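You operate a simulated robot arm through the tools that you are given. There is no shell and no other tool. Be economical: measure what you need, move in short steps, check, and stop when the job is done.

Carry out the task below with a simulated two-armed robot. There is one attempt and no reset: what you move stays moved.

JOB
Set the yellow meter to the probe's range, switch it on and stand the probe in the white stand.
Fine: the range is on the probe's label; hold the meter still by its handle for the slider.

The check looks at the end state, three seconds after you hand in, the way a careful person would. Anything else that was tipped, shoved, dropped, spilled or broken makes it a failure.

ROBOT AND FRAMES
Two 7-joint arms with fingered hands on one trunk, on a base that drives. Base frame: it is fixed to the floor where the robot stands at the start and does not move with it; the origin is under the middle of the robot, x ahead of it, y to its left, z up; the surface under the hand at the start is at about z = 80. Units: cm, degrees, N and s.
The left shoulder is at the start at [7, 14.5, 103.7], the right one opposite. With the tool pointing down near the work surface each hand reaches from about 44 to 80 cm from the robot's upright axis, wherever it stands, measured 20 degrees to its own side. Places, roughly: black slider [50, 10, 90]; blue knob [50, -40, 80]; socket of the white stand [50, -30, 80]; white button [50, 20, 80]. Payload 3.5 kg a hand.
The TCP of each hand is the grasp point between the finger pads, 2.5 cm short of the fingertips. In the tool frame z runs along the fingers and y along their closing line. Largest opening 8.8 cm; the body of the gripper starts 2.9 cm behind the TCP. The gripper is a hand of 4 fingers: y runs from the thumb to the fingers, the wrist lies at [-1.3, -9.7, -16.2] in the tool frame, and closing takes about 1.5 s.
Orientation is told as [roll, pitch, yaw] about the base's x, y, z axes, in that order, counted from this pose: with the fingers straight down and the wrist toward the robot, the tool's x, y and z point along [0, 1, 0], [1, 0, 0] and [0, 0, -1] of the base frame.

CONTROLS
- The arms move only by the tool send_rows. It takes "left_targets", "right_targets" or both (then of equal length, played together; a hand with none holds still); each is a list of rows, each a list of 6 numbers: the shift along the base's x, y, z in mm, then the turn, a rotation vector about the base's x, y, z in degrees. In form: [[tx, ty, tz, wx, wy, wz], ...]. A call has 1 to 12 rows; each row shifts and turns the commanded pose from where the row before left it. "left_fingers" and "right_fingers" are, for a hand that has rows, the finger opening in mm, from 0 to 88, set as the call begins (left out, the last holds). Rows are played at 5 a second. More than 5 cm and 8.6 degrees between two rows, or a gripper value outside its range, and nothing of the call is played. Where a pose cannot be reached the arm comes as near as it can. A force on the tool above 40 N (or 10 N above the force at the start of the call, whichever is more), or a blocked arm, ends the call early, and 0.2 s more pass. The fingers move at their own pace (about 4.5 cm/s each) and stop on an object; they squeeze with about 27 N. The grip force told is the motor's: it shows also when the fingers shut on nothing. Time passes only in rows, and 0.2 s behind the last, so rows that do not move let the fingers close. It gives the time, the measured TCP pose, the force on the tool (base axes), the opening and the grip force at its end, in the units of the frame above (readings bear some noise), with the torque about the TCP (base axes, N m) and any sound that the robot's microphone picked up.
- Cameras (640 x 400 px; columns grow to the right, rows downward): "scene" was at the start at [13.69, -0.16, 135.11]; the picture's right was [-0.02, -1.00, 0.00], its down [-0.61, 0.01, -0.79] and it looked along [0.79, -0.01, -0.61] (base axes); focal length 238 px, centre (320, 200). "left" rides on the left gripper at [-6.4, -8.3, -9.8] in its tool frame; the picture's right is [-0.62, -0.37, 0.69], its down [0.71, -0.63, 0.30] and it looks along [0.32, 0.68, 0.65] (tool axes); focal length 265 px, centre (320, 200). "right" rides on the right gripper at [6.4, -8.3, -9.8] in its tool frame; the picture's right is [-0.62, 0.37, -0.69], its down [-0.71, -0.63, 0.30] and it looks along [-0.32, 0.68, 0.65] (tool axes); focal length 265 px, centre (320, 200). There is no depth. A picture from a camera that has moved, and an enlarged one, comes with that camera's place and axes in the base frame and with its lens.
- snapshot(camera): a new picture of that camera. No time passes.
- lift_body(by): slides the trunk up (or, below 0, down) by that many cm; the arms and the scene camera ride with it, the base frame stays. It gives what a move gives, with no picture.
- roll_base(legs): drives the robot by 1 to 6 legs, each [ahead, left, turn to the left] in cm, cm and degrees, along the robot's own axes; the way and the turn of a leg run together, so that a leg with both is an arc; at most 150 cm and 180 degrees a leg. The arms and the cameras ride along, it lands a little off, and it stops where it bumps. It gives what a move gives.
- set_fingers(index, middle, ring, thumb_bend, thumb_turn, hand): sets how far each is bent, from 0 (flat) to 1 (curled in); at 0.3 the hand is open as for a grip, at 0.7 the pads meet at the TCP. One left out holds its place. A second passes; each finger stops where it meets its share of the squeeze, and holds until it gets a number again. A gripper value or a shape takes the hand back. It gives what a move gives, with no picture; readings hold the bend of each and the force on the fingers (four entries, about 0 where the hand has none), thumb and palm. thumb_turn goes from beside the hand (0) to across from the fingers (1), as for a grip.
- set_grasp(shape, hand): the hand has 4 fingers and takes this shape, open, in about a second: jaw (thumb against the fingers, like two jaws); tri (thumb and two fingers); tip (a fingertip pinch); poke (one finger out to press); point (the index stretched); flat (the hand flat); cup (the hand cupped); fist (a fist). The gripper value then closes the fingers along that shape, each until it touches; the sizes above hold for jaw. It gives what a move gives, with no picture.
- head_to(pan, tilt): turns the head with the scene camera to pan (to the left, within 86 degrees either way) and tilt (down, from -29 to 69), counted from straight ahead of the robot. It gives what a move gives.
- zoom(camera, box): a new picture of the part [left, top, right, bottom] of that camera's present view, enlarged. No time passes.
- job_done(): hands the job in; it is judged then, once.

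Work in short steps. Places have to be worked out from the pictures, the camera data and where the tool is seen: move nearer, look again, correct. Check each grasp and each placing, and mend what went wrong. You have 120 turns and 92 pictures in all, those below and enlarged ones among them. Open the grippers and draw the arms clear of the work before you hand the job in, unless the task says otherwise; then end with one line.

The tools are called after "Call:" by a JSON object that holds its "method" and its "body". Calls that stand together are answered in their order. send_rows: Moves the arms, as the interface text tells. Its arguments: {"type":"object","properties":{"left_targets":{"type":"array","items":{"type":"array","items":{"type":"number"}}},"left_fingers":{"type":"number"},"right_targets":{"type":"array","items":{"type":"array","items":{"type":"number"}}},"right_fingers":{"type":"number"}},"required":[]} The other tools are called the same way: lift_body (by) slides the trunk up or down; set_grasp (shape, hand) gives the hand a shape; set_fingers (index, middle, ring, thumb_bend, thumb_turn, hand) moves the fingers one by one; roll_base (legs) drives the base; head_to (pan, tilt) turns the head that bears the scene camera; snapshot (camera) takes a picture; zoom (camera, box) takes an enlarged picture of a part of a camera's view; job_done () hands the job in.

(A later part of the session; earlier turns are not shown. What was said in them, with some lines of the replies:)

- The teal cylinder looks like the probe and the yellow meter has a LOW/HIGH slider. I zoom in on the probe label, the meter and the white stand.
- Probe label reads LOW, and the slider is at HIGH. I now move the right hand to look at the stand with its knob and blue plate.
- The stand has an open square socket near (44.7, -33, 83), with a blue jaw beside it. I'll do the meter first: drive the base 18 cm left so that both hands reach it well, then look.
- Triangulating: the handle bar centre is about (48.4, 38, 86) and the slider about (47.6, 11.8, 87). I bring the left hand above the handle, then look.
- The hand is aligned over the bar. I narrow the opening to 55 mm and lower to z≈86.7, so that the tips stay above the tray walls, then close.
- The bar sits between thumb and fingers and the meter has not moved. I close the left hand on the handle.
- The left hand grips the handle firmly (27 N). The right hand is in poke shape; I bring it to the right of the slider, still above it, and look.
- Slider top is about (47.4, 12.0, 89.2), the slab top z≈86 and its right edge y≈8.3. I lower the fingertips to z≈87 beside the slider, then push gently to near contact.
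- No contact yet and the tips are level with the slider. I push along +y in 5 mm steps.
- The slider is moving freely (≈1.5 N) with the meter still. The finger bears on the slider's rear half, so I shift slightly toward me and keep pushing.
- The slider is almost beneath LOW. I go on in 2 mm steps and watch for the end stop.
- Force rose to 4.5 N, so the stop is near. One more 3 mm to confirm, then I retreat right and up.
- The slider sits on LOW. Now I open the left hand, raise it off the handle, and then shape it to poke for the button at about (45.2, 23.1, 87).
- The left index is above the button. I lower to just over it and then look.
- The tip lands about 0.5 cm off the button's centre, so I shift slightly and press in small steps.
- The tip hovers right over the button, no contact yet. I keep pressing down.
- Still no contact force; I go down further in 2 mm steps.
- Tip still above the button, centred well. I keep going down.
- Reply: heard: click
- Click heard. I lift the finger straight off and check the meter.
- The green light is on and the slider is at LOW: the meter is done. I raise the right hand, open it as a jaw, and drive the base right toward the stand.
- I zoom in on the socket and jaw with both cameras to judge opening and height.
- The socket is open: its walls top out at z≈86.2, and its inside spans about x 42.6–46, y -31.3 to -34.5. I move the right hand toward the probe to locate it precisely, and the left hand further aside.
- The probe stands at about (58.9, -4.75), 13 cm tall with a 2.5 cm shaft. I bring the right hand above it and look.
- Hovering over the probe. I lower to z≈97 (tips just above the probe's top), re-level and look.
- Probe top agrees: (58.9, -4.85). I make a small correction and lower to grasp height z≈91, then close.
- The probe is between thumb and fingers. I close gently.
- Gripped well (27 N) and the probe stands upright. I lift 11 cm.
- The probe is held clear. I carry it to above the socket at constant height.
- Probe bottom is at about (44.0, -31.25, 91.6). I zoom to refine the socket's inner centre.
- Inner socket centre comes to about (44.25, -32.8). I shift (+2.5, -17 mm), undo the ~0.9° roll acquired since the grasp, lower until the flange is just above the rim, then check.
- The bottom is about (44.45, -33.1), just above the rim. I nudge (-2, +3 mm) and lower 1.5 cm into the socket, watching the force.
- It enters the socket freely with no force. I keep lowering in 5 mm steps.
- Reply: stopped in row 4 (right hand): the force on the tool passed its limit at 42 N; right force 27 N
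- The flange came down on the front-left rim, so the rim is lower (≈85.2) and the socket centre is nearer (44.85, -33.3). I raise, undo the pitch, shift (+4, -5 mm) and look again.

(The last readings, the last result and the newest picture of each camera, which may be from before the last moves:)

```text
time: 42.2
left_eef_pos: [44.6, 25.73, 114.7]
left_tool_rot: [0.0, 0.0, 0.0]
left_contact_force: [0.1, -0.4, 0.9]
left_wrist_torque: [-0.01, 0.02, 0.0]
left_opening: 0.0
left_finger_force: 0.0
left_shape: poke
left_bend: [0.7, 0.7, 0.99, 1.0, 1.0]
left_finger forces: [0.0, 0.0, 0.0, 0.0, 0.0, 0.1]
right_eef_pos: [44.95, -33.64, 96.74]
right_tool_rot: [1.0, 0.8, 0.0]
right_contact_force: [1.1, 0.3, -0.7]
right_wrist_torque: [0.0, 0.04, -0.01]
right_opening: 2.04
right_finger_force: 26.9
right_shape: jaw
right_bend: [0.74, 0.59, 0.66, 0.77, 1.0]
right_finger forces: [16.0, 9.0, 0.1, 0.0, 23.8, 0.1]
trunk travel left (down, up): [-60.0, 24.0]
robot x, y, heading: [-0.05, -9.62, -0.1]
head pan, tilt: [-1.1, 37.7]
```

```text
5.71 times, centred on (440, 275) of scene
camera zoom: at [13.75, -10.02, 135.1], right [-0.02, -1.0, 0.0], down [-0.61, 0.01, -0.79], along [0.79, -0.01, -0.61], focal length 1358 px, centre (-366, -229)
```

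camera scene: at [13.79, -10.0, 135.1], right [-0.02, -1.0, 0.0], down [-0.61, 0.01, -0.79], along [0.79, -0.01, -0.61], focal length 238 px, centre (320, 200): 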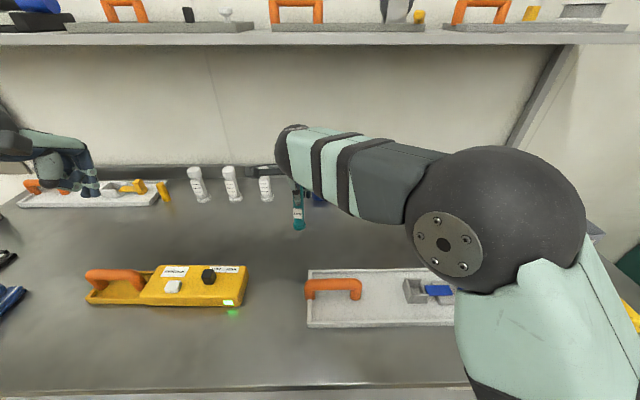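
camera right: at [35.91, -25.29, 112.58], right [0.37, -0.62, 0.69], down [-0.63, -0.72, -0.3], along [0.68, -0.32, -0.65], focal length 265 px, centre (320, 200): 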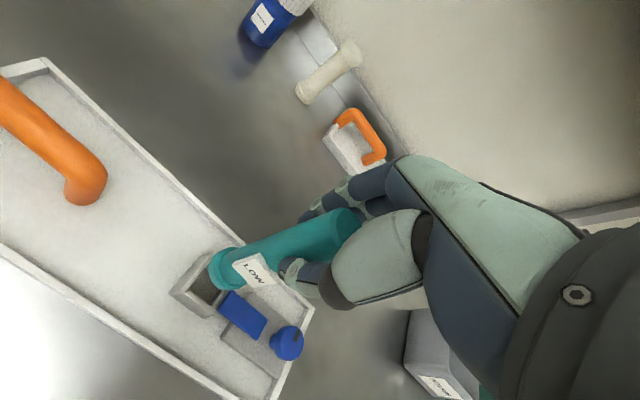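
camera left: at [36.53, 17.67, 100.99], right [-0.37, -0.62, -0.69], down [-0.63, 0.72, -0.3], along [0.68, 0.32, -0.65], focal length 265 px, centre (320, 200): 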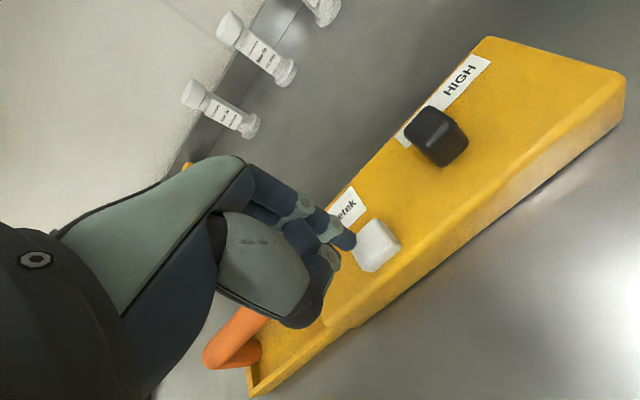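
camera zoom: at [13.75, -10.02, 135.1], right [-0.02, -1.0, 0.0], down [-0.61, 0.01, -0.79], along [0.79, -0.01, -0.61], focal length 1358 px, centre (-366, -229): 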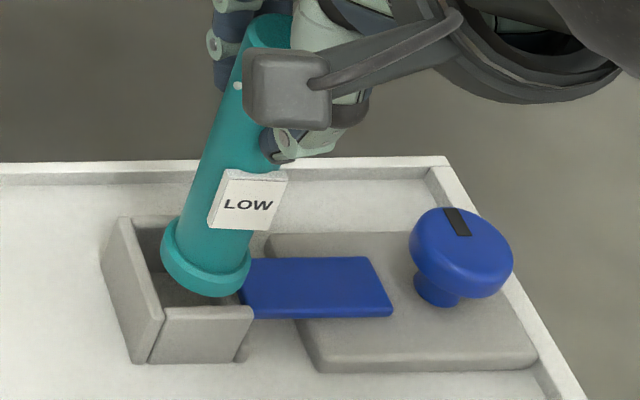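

Both cameras now agree: rim z≈85.2 and socket centre (44.85, -33.3); probe bottom (44.6, -33.3), with the probe leaning about 2° in +x and +y. I straighten it, correct y by 2 mm, and lower in small steps.

Call:
{"method": "send_rows", "body": {"right_targets": [[0, -2, 0, 1.2, -1.5, 0], [0, 0, -3, 0, 0, 0], [0, 0, -3, 0, 0, 0], [0, 0, -3, 0, 0, 0], [0, 0, -3, 0, 0, 0]]}}

Call:
{"method": "zoom", "body": {"camera": "right", "box": [150, 200, 310, 325]}}

Call:
{"method": "zoom", "body": {"camera": "scene", "box": [400, 240, 480, 310]}}

```text
time: 43.4
left_eef_pos: [44.56, 25.83, 114.71]
left_tool_rot: [-0.1, 0.1, 0.1]
left_contact_force: [-0.3, -0.8, 0.0]
left_wrist_torque: [0.03, 0.01, 0.02]
left_opening: 0.0
left_finger_force: 0.1
left_shape: poke
left_bend: [0.7, 0.7, 0.99, 1.0, 1.0]
left_finger forces: [0.0, 0.0, 0.1, 0.1, 0.0, 0.0]
right_eef_pos: [44.95, -33.79, 95.58]
right_tool_rot: [2.1, -0.9, 0.0]
right_contact_force: [1.5, 0.3, 5.2]
right_wrist_torque: [0.0, -0.01, 0.0]
right_opening: 2.05
right_finger_force: 27.2
right_shape: jaw
right_bend: [0.74, 0.59, 0.66, 0.77, 1.0]
right_finger forces: [16.5, 9.8, 0.0, 0.1, 24.2, 0.0]
trunk travel left (down, up): [-60.0, 24.0]
robot x, y, heading: [-0.29, -10.13, 0.1]
head pan, tilt: [-1.1, 37.7]
```

```text
3.20 times, centred on (230, 262) of right
camera zoom: at [36.39, -27.8, 105.6], right [0.36, -0.65, 0.67], down [-0.62, -0.7, -0.34], along [0.69, -0.3, -0.65], focal length 849 px, centre (608, 0)
```

zoom: 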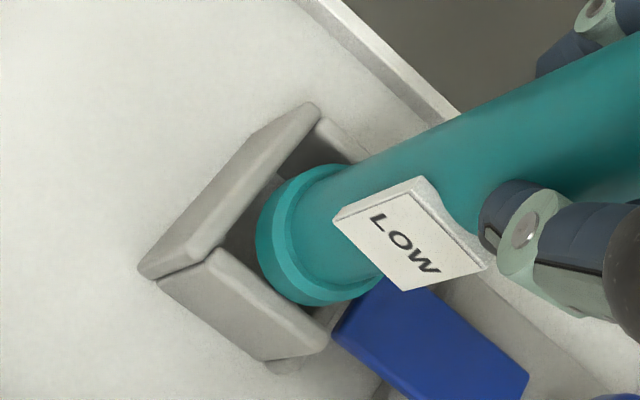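

```text
5.71 times, centred on (440, 275) of scene
camera zoom: at [13.64, -9.95, 135.13], right [-0.02, -1.0, 0.0], down [-0.61, 0.01, -0.79], along [0.79, -0.01, -0.61], focal length 1358 px, centre (-366, -229)
```

zoom: 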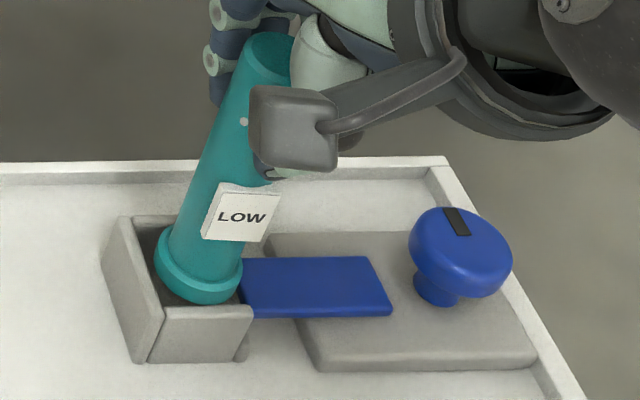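

Contact is light (5 N) and the flange looks centred to ±2 mm. I lower 4 mm more to see if it slides in or rests on an edge.

Call:
{"method": "send_rows", "body": {"right_targets": [[0, 0, -2, 0, 0, 0], [0, 0, -2, 0, 0, 0]]}}

Call:
{"method": "zoom", "body": {"camera": "right", "box": [170, 220, 270, 320]}}

```text
time: 44.0
left_eef_pos: [44.48, 25.82, 114.89]
left_tool_rot: [-0.1, -0.1, 0.0]
left_contact_force: [0.5, 0.1, 0.4]
left_wrist_torque: [-0.02, 0.03, 0.03]
left_opening: 0.0
left_finger_force: 0.1
left_shape: poke
left_bend: [0.7, 0.7, 0.99, 1.0, 1.0]
left_finger forces: [0.0, 0.1, 0.0, 0.0, 0.0, 0.1]
right_eef_pos: [45.01, -33.87, 95.4]
right_tool_rot: [2.2, -1.3, 0.1]
right_contact_force: [4.1, -0.3, 19.9]
right_wrist_torque: [-0.04, -0.14, 0.01]
right_opening: 2.15
right_finger_force: 26.9
right_shape: jaw
right_bend: [0.74, 0.58, 0.66, 0.78, 1.0]
right_finger forces: [18.4, 12.4, 0.0, 0.0, 25.8, 0.0]
trunk travel left (down, up): [-60.0, 24.0]
robot x, y, heading: [0.17, -9.61, -0.1]
head pan, tilt: [-1.1, 37.7]
```

```text
4.00 times, centred on (220, 270) of right
camera zoom: at [36.36, -27.74, 105.36], right [0.35, -0.65, 0.68], down [-0.62, -0.7, -0.35], along [0.7, -0.3, -0.65], focal length 1062 px, centre (720, -80)
```

zoom: 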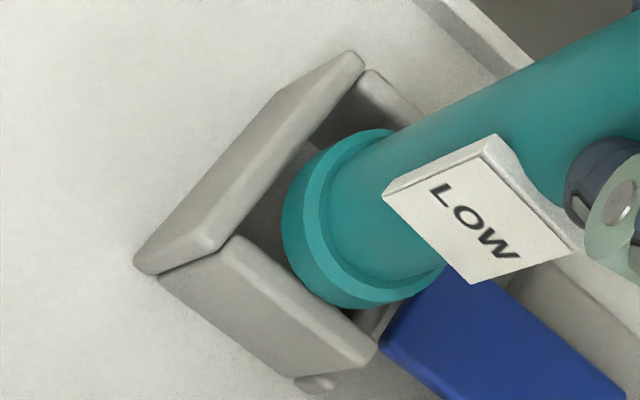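

The wrench puts the contact at the flange's front edge, so the rim is nearer z≈84.3, which moves its centre to about (45.25, -33.7). I lift 5 mm, shift accordingly, fix the pitch, and lower again.

Call:
{"method": "send_rows", "body": {"right_targets": [[0, 0, 5, 0, 0, 0], [4.5, -3, 0, 0, 0.8, 0], [0, 0, -3, 0, 0, 0], [0, 0, -3, 0, 0, 0], [0, 0, -3, 0, 0, 0]]}}

Call:
{"method": "zoom", "body": {"camera": "right", "box": [170, 220, 270, 320]}}

Call:
{"method": "zoom", "body": {"camera": "scene", "box": [400, 240, 480, 310]}}

```text
time: 45.2
left_eef_pos: [44.47, 25.95, 114.84]
left_tool_rot: [-0.1, -0.1, 0.1]
left_contact_force: [0.3, -0.4, -0.2]
left_wrist_torque: [0.01, 0.03, 0.01]
left_opening: 0.0
left_finger_force: 0.1
left_shape: poke
left_bend: [0.7, 0.7, 0.99, 1.0, 1.0]
left_finger forces: [0.0, 0.0, 0.0, 0.0, 0.0, 0.0]
right_eef_pos: [45.52, -33.96, 95.06]
right_tool_rot: [2.2, -0.6, -0.1]
right_contact_force: [8.5, 0.3, 28.9]
right_wrist_torque: [-0.03, -0.25, 0.03]
right_opening: 2.33
right_finger_force: 27.1
right_shape: jaw
right_bend: [0.73, 0.57, 0.66, 0.81, 1.0]
right_finger forces: [21.9, 12.4, 0.0, 0.0, 28.6, 0.0]
trunk travel left (down, up): [-60.0, 24.0]
robot x, y, heading: [0.01, -9.98, -0.2]
head pan, tilt: [-1.1, 37.7]
```

```text
4.00 times, centred on (220, 270) of right
camera zoom: at [36.99, -27.95, 105.09], right [0.36, -0.65, 0.67], down [-0.63, -0.7, -0.34], along [0.69, -0.3, -0.66], focal length 1062 px, centre (720, -80)
```

zoom: 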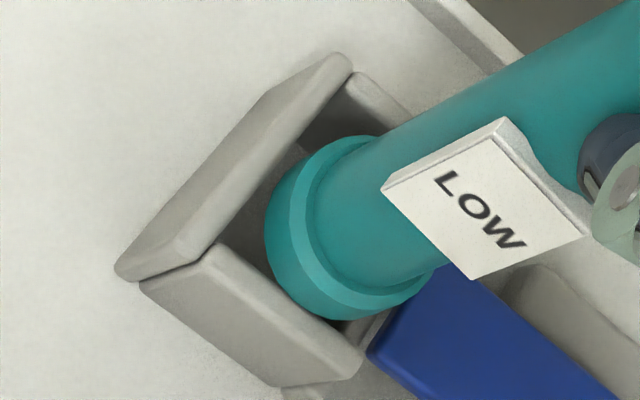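

```text
5.71 times, centred on (440, 275) of scene
camera zoom: at [13.51, -9.78, 135.16], right [-0.02, -1.0, 0.0], down [-0.61, 0.01, -0.79], along [0.79, -0.02, -0.61], focal length 1358 px, centre (-366, -229)
```

zoom: 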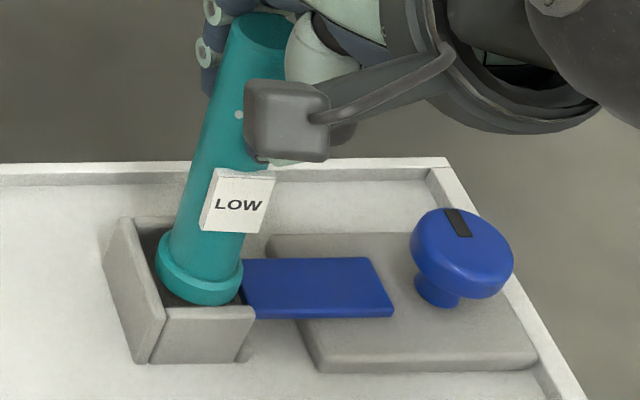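

The flange stayed caught on the front wall and pivoted in the grip. I lift it 2.5 cm clear and measure the lean afresh.

Call:
{"method": "send_rows", "body": {"right_targets": [[0, 0, 8, 0, 0, 0], [0, 0, 10, 0, 0, 0], [0, 0, 10, 0, 0, 0], [0, 0, 0, 0, 0, 0]]}}

Call:
{"method": "snapshot", "body": {"camera": "right"}}

Call:
{"method": "zoom", "body": {"camera": "scene", "box": [390, 210, 490, 310]}}

```text
time: 46.2
left_eef_pos: [44.67, 25.77, 114.78]
left_tool_rot: [0.1, 0.0, 0.0]
left_contact_force: [-0.1, -0.4, 0.2]
left_wrist_torque: [-0.03, 0.02, 0.02]
left_opening: 0.0
left_finger_force: 0.2
left_shape: poke
left_bend: [0.7, 0.7, 0.99, 1.0, 1.0]
left_finger forces: [0.0, 0.0, 0.0, 0.0, 0.0, 0.0]
right_eef_pos: [45.37, -34.11, 97.37]
right_tool_rot: [2.1, 0.2, 0.0]
right_contact_force: [-0.2, 0.4, 0.2]
right_wrist_torque: [0.04, -0.03, 0.02]
right_opening: 2.04
right_finger_force: 26.7
right_shape: jaw
right_bend: [0.73, 0.58, 0.66, 0.79, 1.0]
right_finger forces: [16.3, 10.3, 0.0, 0.0, 24.3, 0.0]
trunk travel left (down, up): [-60.0, 24.0]
robot x, y, heading: [0.19, -9.71, -0.3]
head pan, tilt: [-1.1, 37.7]
```

```text
22 pictures are left
camera right: at [36.99, -28.21, 107.54], right [0.37, -0.65, 0.67], down [-0.63, -0.7, -0.33], along [0.68, -0.3, -0.67], focal length 265 px, centre (320, 200)
```

right: 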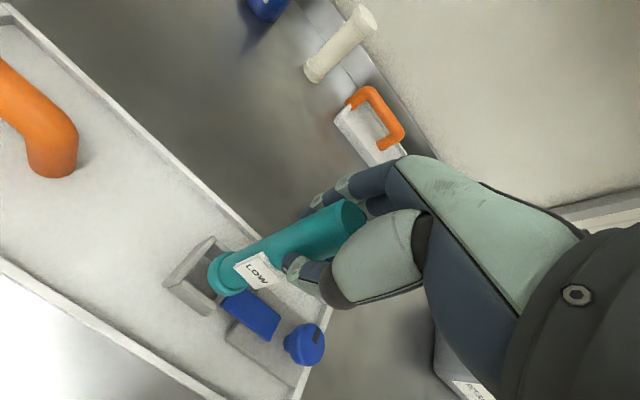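

```text
4.00 times, centred on (440, 260) of scene
camera zoom: at [13.72, -10.04, 135.1], right [-0.02, -1.0, 0.0], down [-0.61, 0.01, -0.79], along [0.79, -0.01, -0.61], focal length 951 px, centre (-160, -40)
```

zoom: 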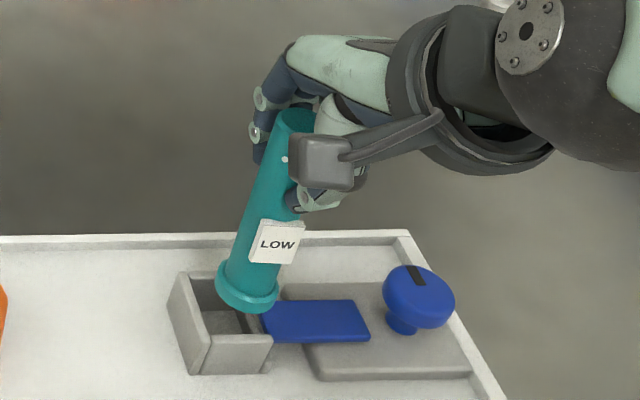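

The bottom sits at about (45.1, -33.8) and the probe leans ~3° forward. I pitch it -3° upright, shift so its bottom is at the revised centre (45.4, -33.65), and lower to just past the former contact height.

Call:
{"method": "send_rows", "body": {"right_targets": [[-3, 1.5, 3, 0, -3, 0], [0, 0, 0, 0, 0, 0], [0, 0, -5, 0, 0, 0], [0, 0, -5, 0, 0, 0], [0, 0, -4, 0, 0, 0], [0, 0, -3, 0, 0, 0], [0, 0, -3, 0, 0, 0], [0, 0, -3, 0, 0, 0]]}}

Call:
{"method": "zoom", "body": {"camera": "right", "box": [150, 200, 310, 325]}}

Call:
{"method": "zoom", "body": {"camera": "scene", "box": [390, 210, 490, 310]}}

```text
time: 48.0
left_eef_pos: [44.62, 25.68, 114.77]
left_tool_rot: [0.0, 0.1, 0.0]
left_contact_force: [0.3, -0.2, 0.3]
left_wrist_torque: [-0.02, 0.01, -0.01]
left_opening: 0.0
left_finger_force: 0.2
left_shape: poke
left_bend: [0.7, 0.7, 0.99, 1.0, 1.0]
left_finger forces: [0.0, 0.0, 0.0, 0.0, 0.0, 0.0]
right_eef_pos: [45.04, -34.01, 95.29]
right_tool_rot: [2.1, -2.9, 0.1]
right_contact_force: [0.0, 0.7, -1.6]
right_wrist_torque: [-0.02, 0.0, 0.0]
right_opening: 2.06
right_finger_force: 26.6
right_shape: jaw
right_bend: [0.73, 0.58, 0.66, 0.79, 1.0]
right_finger forces: [16.4, 10.3, 0.0, 0.0, 24.3, 0.1]
trunk travel left (down, up): [-60.0, 24.0]
robot x, y, heading: [-0.33, -9.79, 0.1]
head pan, tilt: [-1.1, 37.7]
```

```text
3.20 times, centred on (230, 262) of right
camera zoom: at [36.18, -28.01, 105.13], right [0.33, -0.65, 0.69], down [-0.61, -0.7, -0.36], along [0.72, -0.3, -0.63], focal length 849 px, centre (608, 0)
```

zoom: 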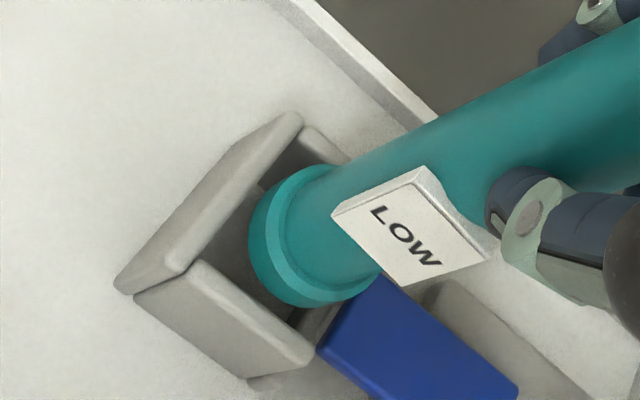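

```text
4.00 times, centred on (440, 260) of scene
camera zoom: at [13.71, -10.02, 135.11], right [-0.02, -1.0, 0.0], down [-0.61, 0.01, -0.79], along [0.79, -0.01, -0.61], focal length 951 px, centre (-160, -40)
```

zoom: 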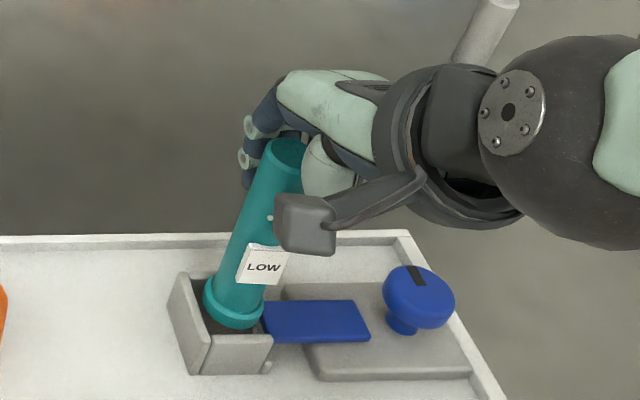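

No contact now and visible gaps front and left. I continue lowering in small steps.

Call:
{"method": "send_rows", "body": {"right_targets": [[0, 0, -3, 0, 0, 0], [0, 0, -3, 0, 0, 0], [0, 0, -3, 0, 0, 0]]}}

```text
time: 48.8
left_eef_pos: [44.72, 25.7, 114.77]
left_tool_rot: [0.0, 0.0, 0.1]
left_contact_force: [-0.2, 0.0, 0.0]
left_wrist_torque: [0.0, -0.02, 0.01]
left_opening: 0.0
left_finger_force: 0.0
left_shape: poke
left_bend: [0.7, 0.7, 0.99, 1.0, 1.0]
left_finger forces: [0.0, 0.1, 0.0, 0.1, 0.0, 0.1]
right_eef_pos: [45.1, -34.13, 94.63]
right_tool_rot: [2.2, -3.0, 0.0]
right_contact_force: [-0.3, -0.1, 0.0]
right_wrist_torque: [-0.01, 0.03, 0.0]
right_opening: 2.03
right_finger_force: 27.1
right_shape: jaw
right_bend: [0.73, 0.58, 0.66, 0.79, 1.0]
right_finger forces: [16.4, 10.3, 0.0, 0.0, 24.5, 0.0]
trunk travel left (down, up): [-60.0, 24.0]
robot x, y, heading: [0.02, -9.98, -0.5]
head pan, tilt: [-1.1, 37.7]
```

Still free; I keep going down.

Call:
{"method": "send_rows", "body": {"right_targets": [[0, 0, -3, 0, 0, 0], [0, 0, -3, 0, 0, 0], [0, 0, -3, 0, 0, 0]]}}

Call:
{"method": "zoom", "body": {"camera": "right", "box": [150, 200, 310, 325]}}

```text
time: 49.6
left_eef_pos: [44.63, 25.76, 114.75]
left_tool_rot: [-0.1, -0.1, 0.0]
left_contact_force: [0.9, 0.0, 1.2]
left_wrist_torque: [-0.01, 0.01, 0.01]
left_opening: 0.0
left_finger_force: 0.1
left_shape: poke
left_bend: [0.7, 0.7, 0.99, 1.0, 1.0]
left_finger forces: [0.1, 0.0, 0.0, 0.0, 0.0, 0.1]
right_eef_pos: [45.04, -33.93, 93.59]
right_tool_rot: [2.3, -3.0, -0.1]
right_contact_force: [-0.1, 0.3, -1.3]
right_wrist_torque: [0.0, 0.02, 0.04]
right_opening: 2.03
right_finger_force: 27.2
right_shape: jaw
right_bend: [0.73, 0.58, 0.66, 0.79, 1.0]
right_finger forces: [16.4, 10.4, 0.1, 0.1, 24.3, 0.0]
trunk travel left (down, up): [-60.0, 24.0]
robot x, y, heading: [-0.5, -9.82, 0.1]
head pan, tilt: [-1.1, 37.7]
```

```text
3.20 times, centred on (230, 262) of right
camera zoom: at [36.16, -27.98, 103.32], right [0.33, -0.65, 0.69], down [-0.61, -0.7, -0.36], along [0.72, -0.3, -0.63], focal length 849 px, centre (608, 0)
```

zoom: 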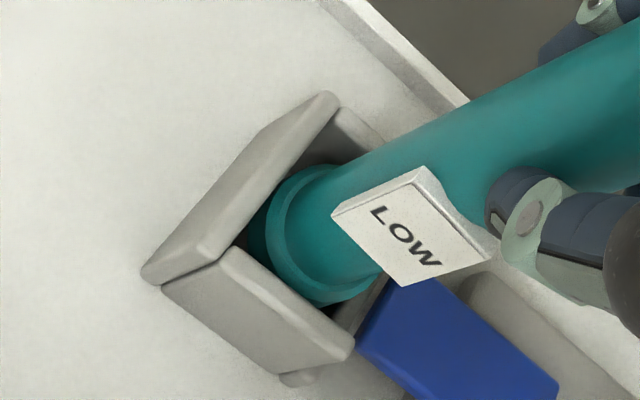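

The flange is now visibly inside the socket. I lower until it meets the floor.

Call:
{"method": "send_rows", "body": {"right_targets": [[0, 0, -2, 0, 0, 0], [0, 0, -2, 0, 0, 0], [0, 0, -2, 0, 0, 0], [0, 0, -2, 0, 0, 0]]}}

```text
time: 50.6
left_eef_pos: [44.63, 25.76, 114.81]
left_tool_rot: [0.0, 0.0, 0.0]
left_contact_force: [-0.2, 0.2, 0.4]
left_wrist_torque: [0.02, 0.01, -0.01]
left_opening: 0.04
left_finger_force: 0.2
left_shape: poke
left_bend: [0.7, 0.7, 0.99, 1.0, 1.0]
left_finger forces: [0.0, 0.0, 0.0, 0.0, 0.0, 0.1]
right_eef_pos: [45.12, -34.04, 92.79]
right_tool_rot: [2.3, -3.0, 0.0]
right_contact_force: [0.4, -0.3, 0.0]
right_wrist_torque: [0.0, 0.01, 0.02]
right_opening: 2.05
right_finger_force: 27.1
right_shape: jaw
right_bend: [0.73, 0.58, 0.66, 0.79, 1.0]
right_finger forces: [16.4, 10.4, 0.0, 0.0, 24.4, 0.0]
trunk travel left (down, up): [-60.0, 24.0]
robot x, y, heading: [0.23, -9.72, -0.1]
head pan, tilt: [-1.1, 37.7]
```

Still free at TCP z 92.8; I go on in 2 mm steps.

Call:
{"method": "send_rows", "body": {"right_targets": [[0, 0, -2, 0, 0, 0], [0, 0, -2, 0, 0, 0], [0, 0, -2, 0, 0, 0]]}}

```text
time: 51.4
left_eef_pos: [44.6, 25.78, 114.85]
left_tool_rot: [0.0, 0.0, 0.0]
left_contact_force: [-0.5, 0.2, 0.6]
left_wrist_torque: [0.0, 0.01, -0.01]
left_opening: 0.0
left_finger_force: 0.1
left_shape: poke
left_bend: [0.7, 0.7, 0.99, 1.0, 1.0]
left_finger forces: [0.1, 0.1, 0.0, 0.0, 0.0, 0.0]
right_eef_pos: [45.05, -33.95, 92.25]
right_tool_rot: [2.3, -2.9, 0.0]
right_contact_force: [-0.4, 0.4, -0.2]
right_wrist_torque: [-0.04, 0.03, -0.01]
right_opening: 2.04
right_finger_force: 27.3
right_shape: jaw
right_bend: [0.73, 0.58, 0.66, 0.79, 1.0]
right_finger forces: [16.3, 10.3, 0.0, 0.0, 24.2, 0.1]
trunk travel left (down, up): [-60.0, 24.0]
robot x, y, heading: [0.02, -10.17, 0.2]
head pan, tilt: [-1.1, 37.7]
```

Call:
{"method": "send_rows", "body": {"right_targets": [[0, 0, -2, 0, 0, 0], [0, 0, -2, 0, 0, 0]]}}

Call:
{"method": "zoom", "body": {"camera": "right", "box": [150, 200, 310, 325]}}

Call:
{"method": "zoom", "body": {"camera": "scene", "box": [390, 210, 490, 310]}}

```text
time: 52.0
left_eef_pos: [44.59, 25.75, 114.78]
left_tool_rot: [0.0, -0.1, 0.0]
left_contact_force: [-0.2, -0.7, 0.3]
left_wrist_torque: [-0.02, 0.02, -0.01]
left_opening: 0.0
left_finger_force: 0.0
left_shape: poke
left_bend: [0.7, 0.7, 0.99, 1.0, 1.0]
left_finger forces: [0.0, 0.1, 0.0, 0.1, 0.0, 0.0]
right_eef_pos: [45.01, -33.86, 92.06]
right_tool_rot: [2.1, -3.2, 0.1]
right_contact_force: [-1.9, -0.8, 7.1]
right_wrist_torque: [0.01, 0.0, 0.02]
right_opening: 2.03
right_finger_force: 27.0
right_shape: jaw
right_bend: [0.73, 0.58, 0.66, 0.79, 1.0]
right_finger forces: [16.5, 10.5, 0.1, 0.1, 25.8, 0.1]
trunk travel left (down, up): [-60.0, 24.0]
robot x, y, heading: [0.2, -9.66, -0.2]
head pan, tilt: [-1.1, 37.7]
```

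```text
3.20 times, centred on (230, 262) of right
camera zoom: at [36.09, -27.96, 101.68], right [0.33, -0.65, 0.69], down [-0.61, -0.7, -0.37], along [0.72, -0.3, -0.63], focal length 849 px, centre (608, 0)
```

zoom: 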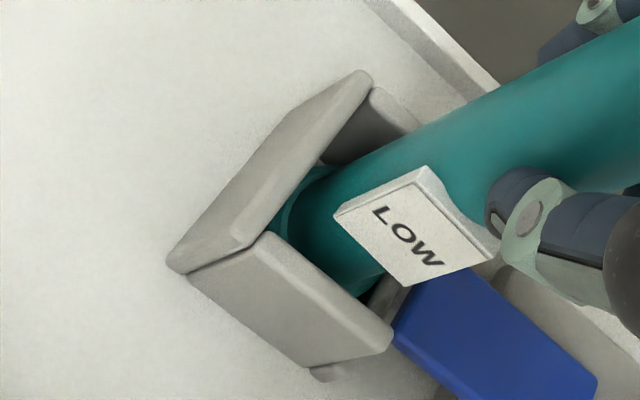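

```text
4.00 times, centred on (440, 260) of scene
camera zoom: at [13.55, -9.96, 135.14], right [-0.02, -1.0, 0.0], down [-0.61, 0.01, -0.79], along [0.79, -0.01, -0.61], focal length 951 px, centre (-160, -40)
```

zoom: 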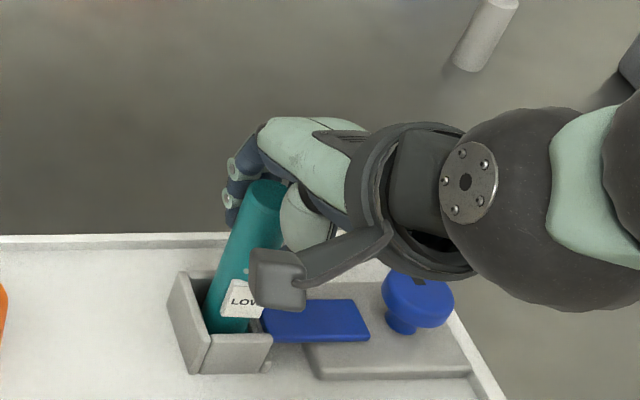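

The flange is on the socket floor (7 N). I open the fingers and let it settle.

Call:
{"method": "send_rows", "body": {"right_targets": [[0, 0, 0, 0, 0, 0], [0, 0, 0, 0, 0, 0], [0, 0, 0, 0, 0, 0], [0, 0, 0, 0, 0, 0], [0, 0, 0, 0, 0, 0], [0, 0, 0, 0, 0, 0]], "right_fingers": 60}}

Call:
{"method": "snapshot", "body": {"camera": "right"}}

```text
time: 53.4
left_eef_pos: [44.67, 25.9, 114.8]
left_tool_rot: [0.0, 0.0, 0.0]
left_contact_force: [0.3, 0.2, 0.1]
left_wrist_torque: [0.0, -0.02, -0.01]
left_opening: 0.01
left_finger_force: 0.1
left_shape: poke
left_bend: [0.7, 0.7, 0.99, 1.0, 1.0]
left_finger forces: [0.0, 0.0, 0.0, 0.0, 0.1, 0.0]
right_eef_pos: [45.05, -34.04, 91.86]
right_tool_rot: [2.2, -2.9, 0.0]
right_contact_force: [0.4, 0.4, -0.1]
right_wrist_torque: [0.0, 0.0, -0.02]
right_opening: 5.94
right_finger_force: 0.0
right_shape: jaw
right_bend: [0.28, 0.38, 0.35, 0.6, 1.0]
right_finger forces: [0.0, 0.0, 0.0, 0.0, 0.0, 0.0]
trunk travel left (down, up): [-60.0, 24.0]
robot x, y, heading: [-0.0, -9.84, -0.1]
head pan, tilt: [-1.1, 37.7]
```

```text
15 pictures are left
camera right: at [36.17, -28.03, 101.57], right [0.33, -0.65, 0.69], down [-0.61, -0.7, -0.36], along [0.72, -0.3, -0.63], focal length 265 px, centre (320, 200)
```

right: 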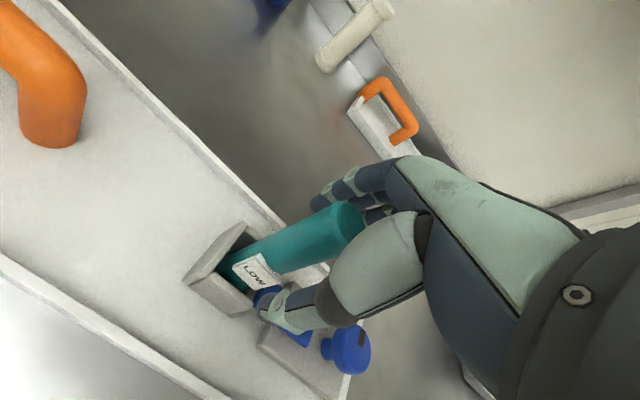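

The probe stands by itself between the open fingers. I raise the hand straight up and check.

Call:
{"method": "send_rows", "body": {"right_targets": [[0, 0, 10, 0, 0, 0], [0, 0, 25, 0, 0, 0], [0, 0, 40, 0, 0, 0], [0, 0, 45, 0, 0, 0], [-10, -30, 30, 0, 0, 0], [-10, -40, 10, 0, 0, 0], [0, -40, 0, 0, 0, 0]]}}

Call:
{"method": "zoom", "body": {"camera": "scene", "box": [380, 220, 500, 320]}}

Call:
{"method": "snapshot", "body": {"camera": "scene"}}

```text
time: 55.0
left_eef_pos: [44.62, 25.62, 114.83]
left_tool_rot: [0.1, 0.0, 0.0]
left_contact_force: [0.9, -0.2, 0.0]
left_wrist_torque: [0.01, 0.01, -0.02]
left_opening: 0.01
left_finger_force: 0.0
left_shape: poke
left_bend: [0.7, 0.7, 0.99, 1.0, 1.0]
left_finger forces: [0.1, 0.0, 0.1, 0.0, 0.0, 0.0]
right_eef_pos: [43.05, -45.18, 107.83]
right_tool_rot: [2.1, -2.9, 0.0]
right_contact_force: [1.4, 0.1, 0.2]
right_wrist_torque: [0.01, -0.04, -0.02]
right_opening: 5.99
right_finger_force: 0.1
right_shape: jaw
right_bend: [0.28, 0.38, 0.34, 0.6, 1.0]
right_finger forces: [0.0, 0.0, 0.1, 0.0, 0.0, 0.1]
trunk travel left (down, up): [-60.0, 24.0]
robot x, y, heading: [-0.09, -10.16, 0.2]
head pan, tilt: [-1.1, 37.7]
```

```text
4.00 times, centred on (440, 270) of scene
camera zoom: at [13.71, -10.14, 135.11], right [-0.02, -1.0, 0.0], down [-0.61, 0.01, -0.79], along [0.79, -0.01, -0.61], focal length 951 px, centre (-160, -80)
```

zoom: 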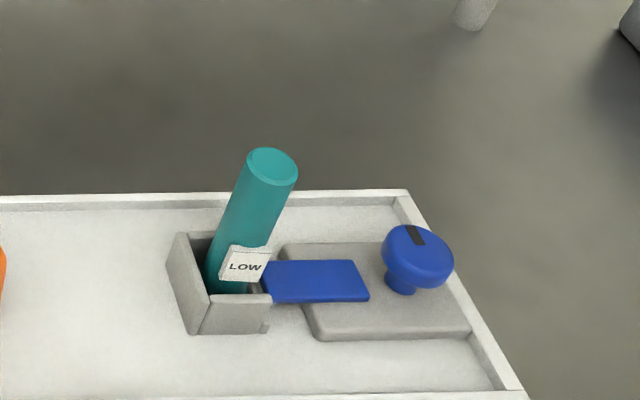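

```text
13 pictures are left
camera scene: at [13.71, -10.14, 135.11], right [-0.02, -1.0, 0.0], down [-0.61, 0.01, -0.79], along [0.79, -0.01, -0.61], focal length 238 px, centre (320, 200)
```

scene: 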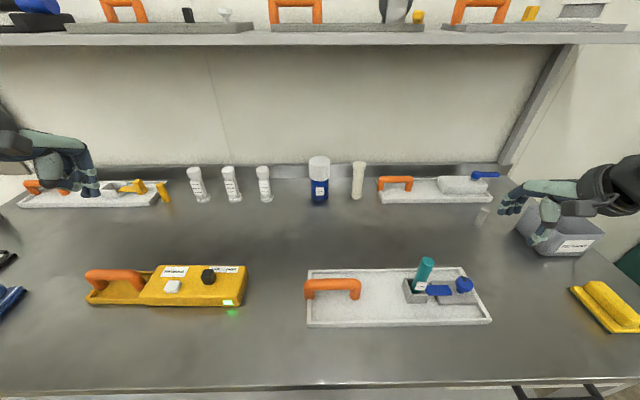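

The probe stands upright in the socket, the stand and meter are in place, and the green light is on. I open the left hand and draw both arms higher and clear.

Call:
{"method": "set_grasp", "body": {"shape": "jaw", "hand": "left"}}

Call:
{"method": "send_rows", "body": {"left_targets": [[0, 20, 15, 0, 0, 0], [0, 20, 15, 0, 0, 0], [0, 0, 0, 0, 0, 0], [0, 0, 0, 0, 0, 0]], "right_targets": [[0, -10, 25, 0, 0, 0], [0, -10, 25, 0, 0, 0], [0, 0, 20, 0, 0, 0], [0, 0, 0, 0, 0, 0]], "right_fingers": 88}}

Call:
{"method": "zoom", "body": {"camera": "scene", "box": [380, 220, 500, 320]}}

Call:
{"method": "zoom", "body": {"camera": "scene", "box": [70, 230, 270, 330]}}

```text
time: 55.9
left_eef_pos: [44.59, 25.73, 114.85]
left_tool_rot: [0.0, 0.1, 0.0]
left_contact_force: [-0.5, -0.3, -0.2]
left_wrist_torque: [-0.02, -0.04, 0.03]
left_opening: 8.78
left_finger_force: 0.0
left_shape: jaw
left_bend: [0.3, 0.3, 0.3, 0.3, 0.98]
left_finger forces: [0.1, 0.0, 0.0, 0.0, 0.1, 0.0]
right_eef_pos: [43.06, -45.02, 107.95]
right_tool_rot: [2.2, -2.9, 0.0]
right_contact_force: [0.3, 1.3, 0.7]
right_wrist_torque: [0.01, -0.02, -0.03]
right_opening: 5.99
right_finger_force: 0.0
right_shape: jaw
right_bend: [0.28, 0.38, 0.34, 0.6, 1.0]
right_finger forces: [0.0, 0.0, 0.0, 0.1, 0.1, 0.0]
trunk travel left (down, up): [-60.0, 24.0]
robot x, y, heading: [0.03, -9.62, -0.0]
head pan, tilt: [-1.1, 37.7]
```

```text
time: 56.9
left_eef_pos: [45.52, 29.71, 117.71]
left_tool_rot: [0.0, 0.0, 0.0]
left_contact_force: [-0.5, 0.0, 0.3]
left_wrist_torque: [-0.01, -0.02, 0.0]
left_opening: 8.8
left_finger_force: 0.1
left_shape: jaw
left_bend: [0.3, 0.3, 0.3, 0.3, 0.98]
left_finger forces: [0.0, 0.1, 0.1, 0.1, 0.0, 0.0]
left hand out of reach, approached as far as the arm can: row 1, 2
right_eef_pos: [44.71, -46.64, 114.45]
right_tool_rot: [2.2, -2.9, 0.0]
right_contact_force: [1.1, 0.1, -1.6]
right_wrist_torque: [0.04, -0.06, -0.03]
right_opening: 8.74
right_finger_force: 0.1
right_shape: jaw
right_bend: [0.3, 0.3, 0.3, 0.3, 0.98]
right_finger forces: [0.0, 0.1, 0.1, 0.1, 0.0, 0.0]
right hand out of reach, approached as far as the arm can: row 1, 2, 3
trunk travel left (down, up): [-60.0, 24.0]
robot x, y, heading: [0.13, -10.0, -0.3]
head pan, tilt: [-1.1, 37.7]
```

```text
4.00 times, centred on (440, 270) of scene
camera zoom: at [13.7, -10.06, 135.11], right [-0.02, -1.0, 0.0], down [-0.61, 0.01, -0.79], along [0.79, -0.01, -0.61], focal length 951 px, centre (-160, -80)
```

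zoom: 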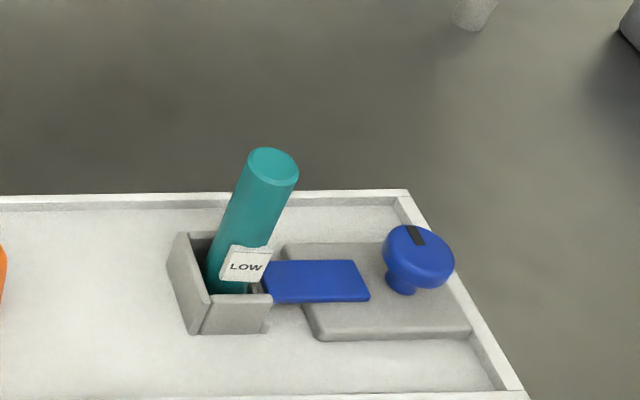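

```text
3.20 times, centred on (170, 280) of scene
camera zoom: at [13.7, -10.06, 135.11], right [-0.02, -1.0, 0.0], down [-0.61, 0.01, -0.79], along [0.79, -0.01, -0.61], focal length 761 px, centre (800, -56)
```

zoom: 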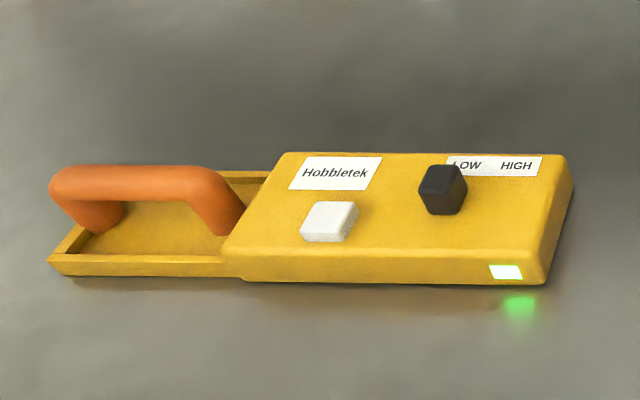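

Everything is steady: the slider is at LOW, the light is on, the probe stands in the socket, and both hands are open and clear. I hand in.

Call:
{"method": "job_done", "body": {}}

```text
The job is handed in.
```

I handed the job in: the meter is set to LOW, the range on the probe's label, it is switched on with its green light lit, and the probe stands upright in the white stand's socket. The probe caught the socket's rim a few times before it went in. I did not turn the stand's blue knob, because the job did not ask for the probe to be clamped.
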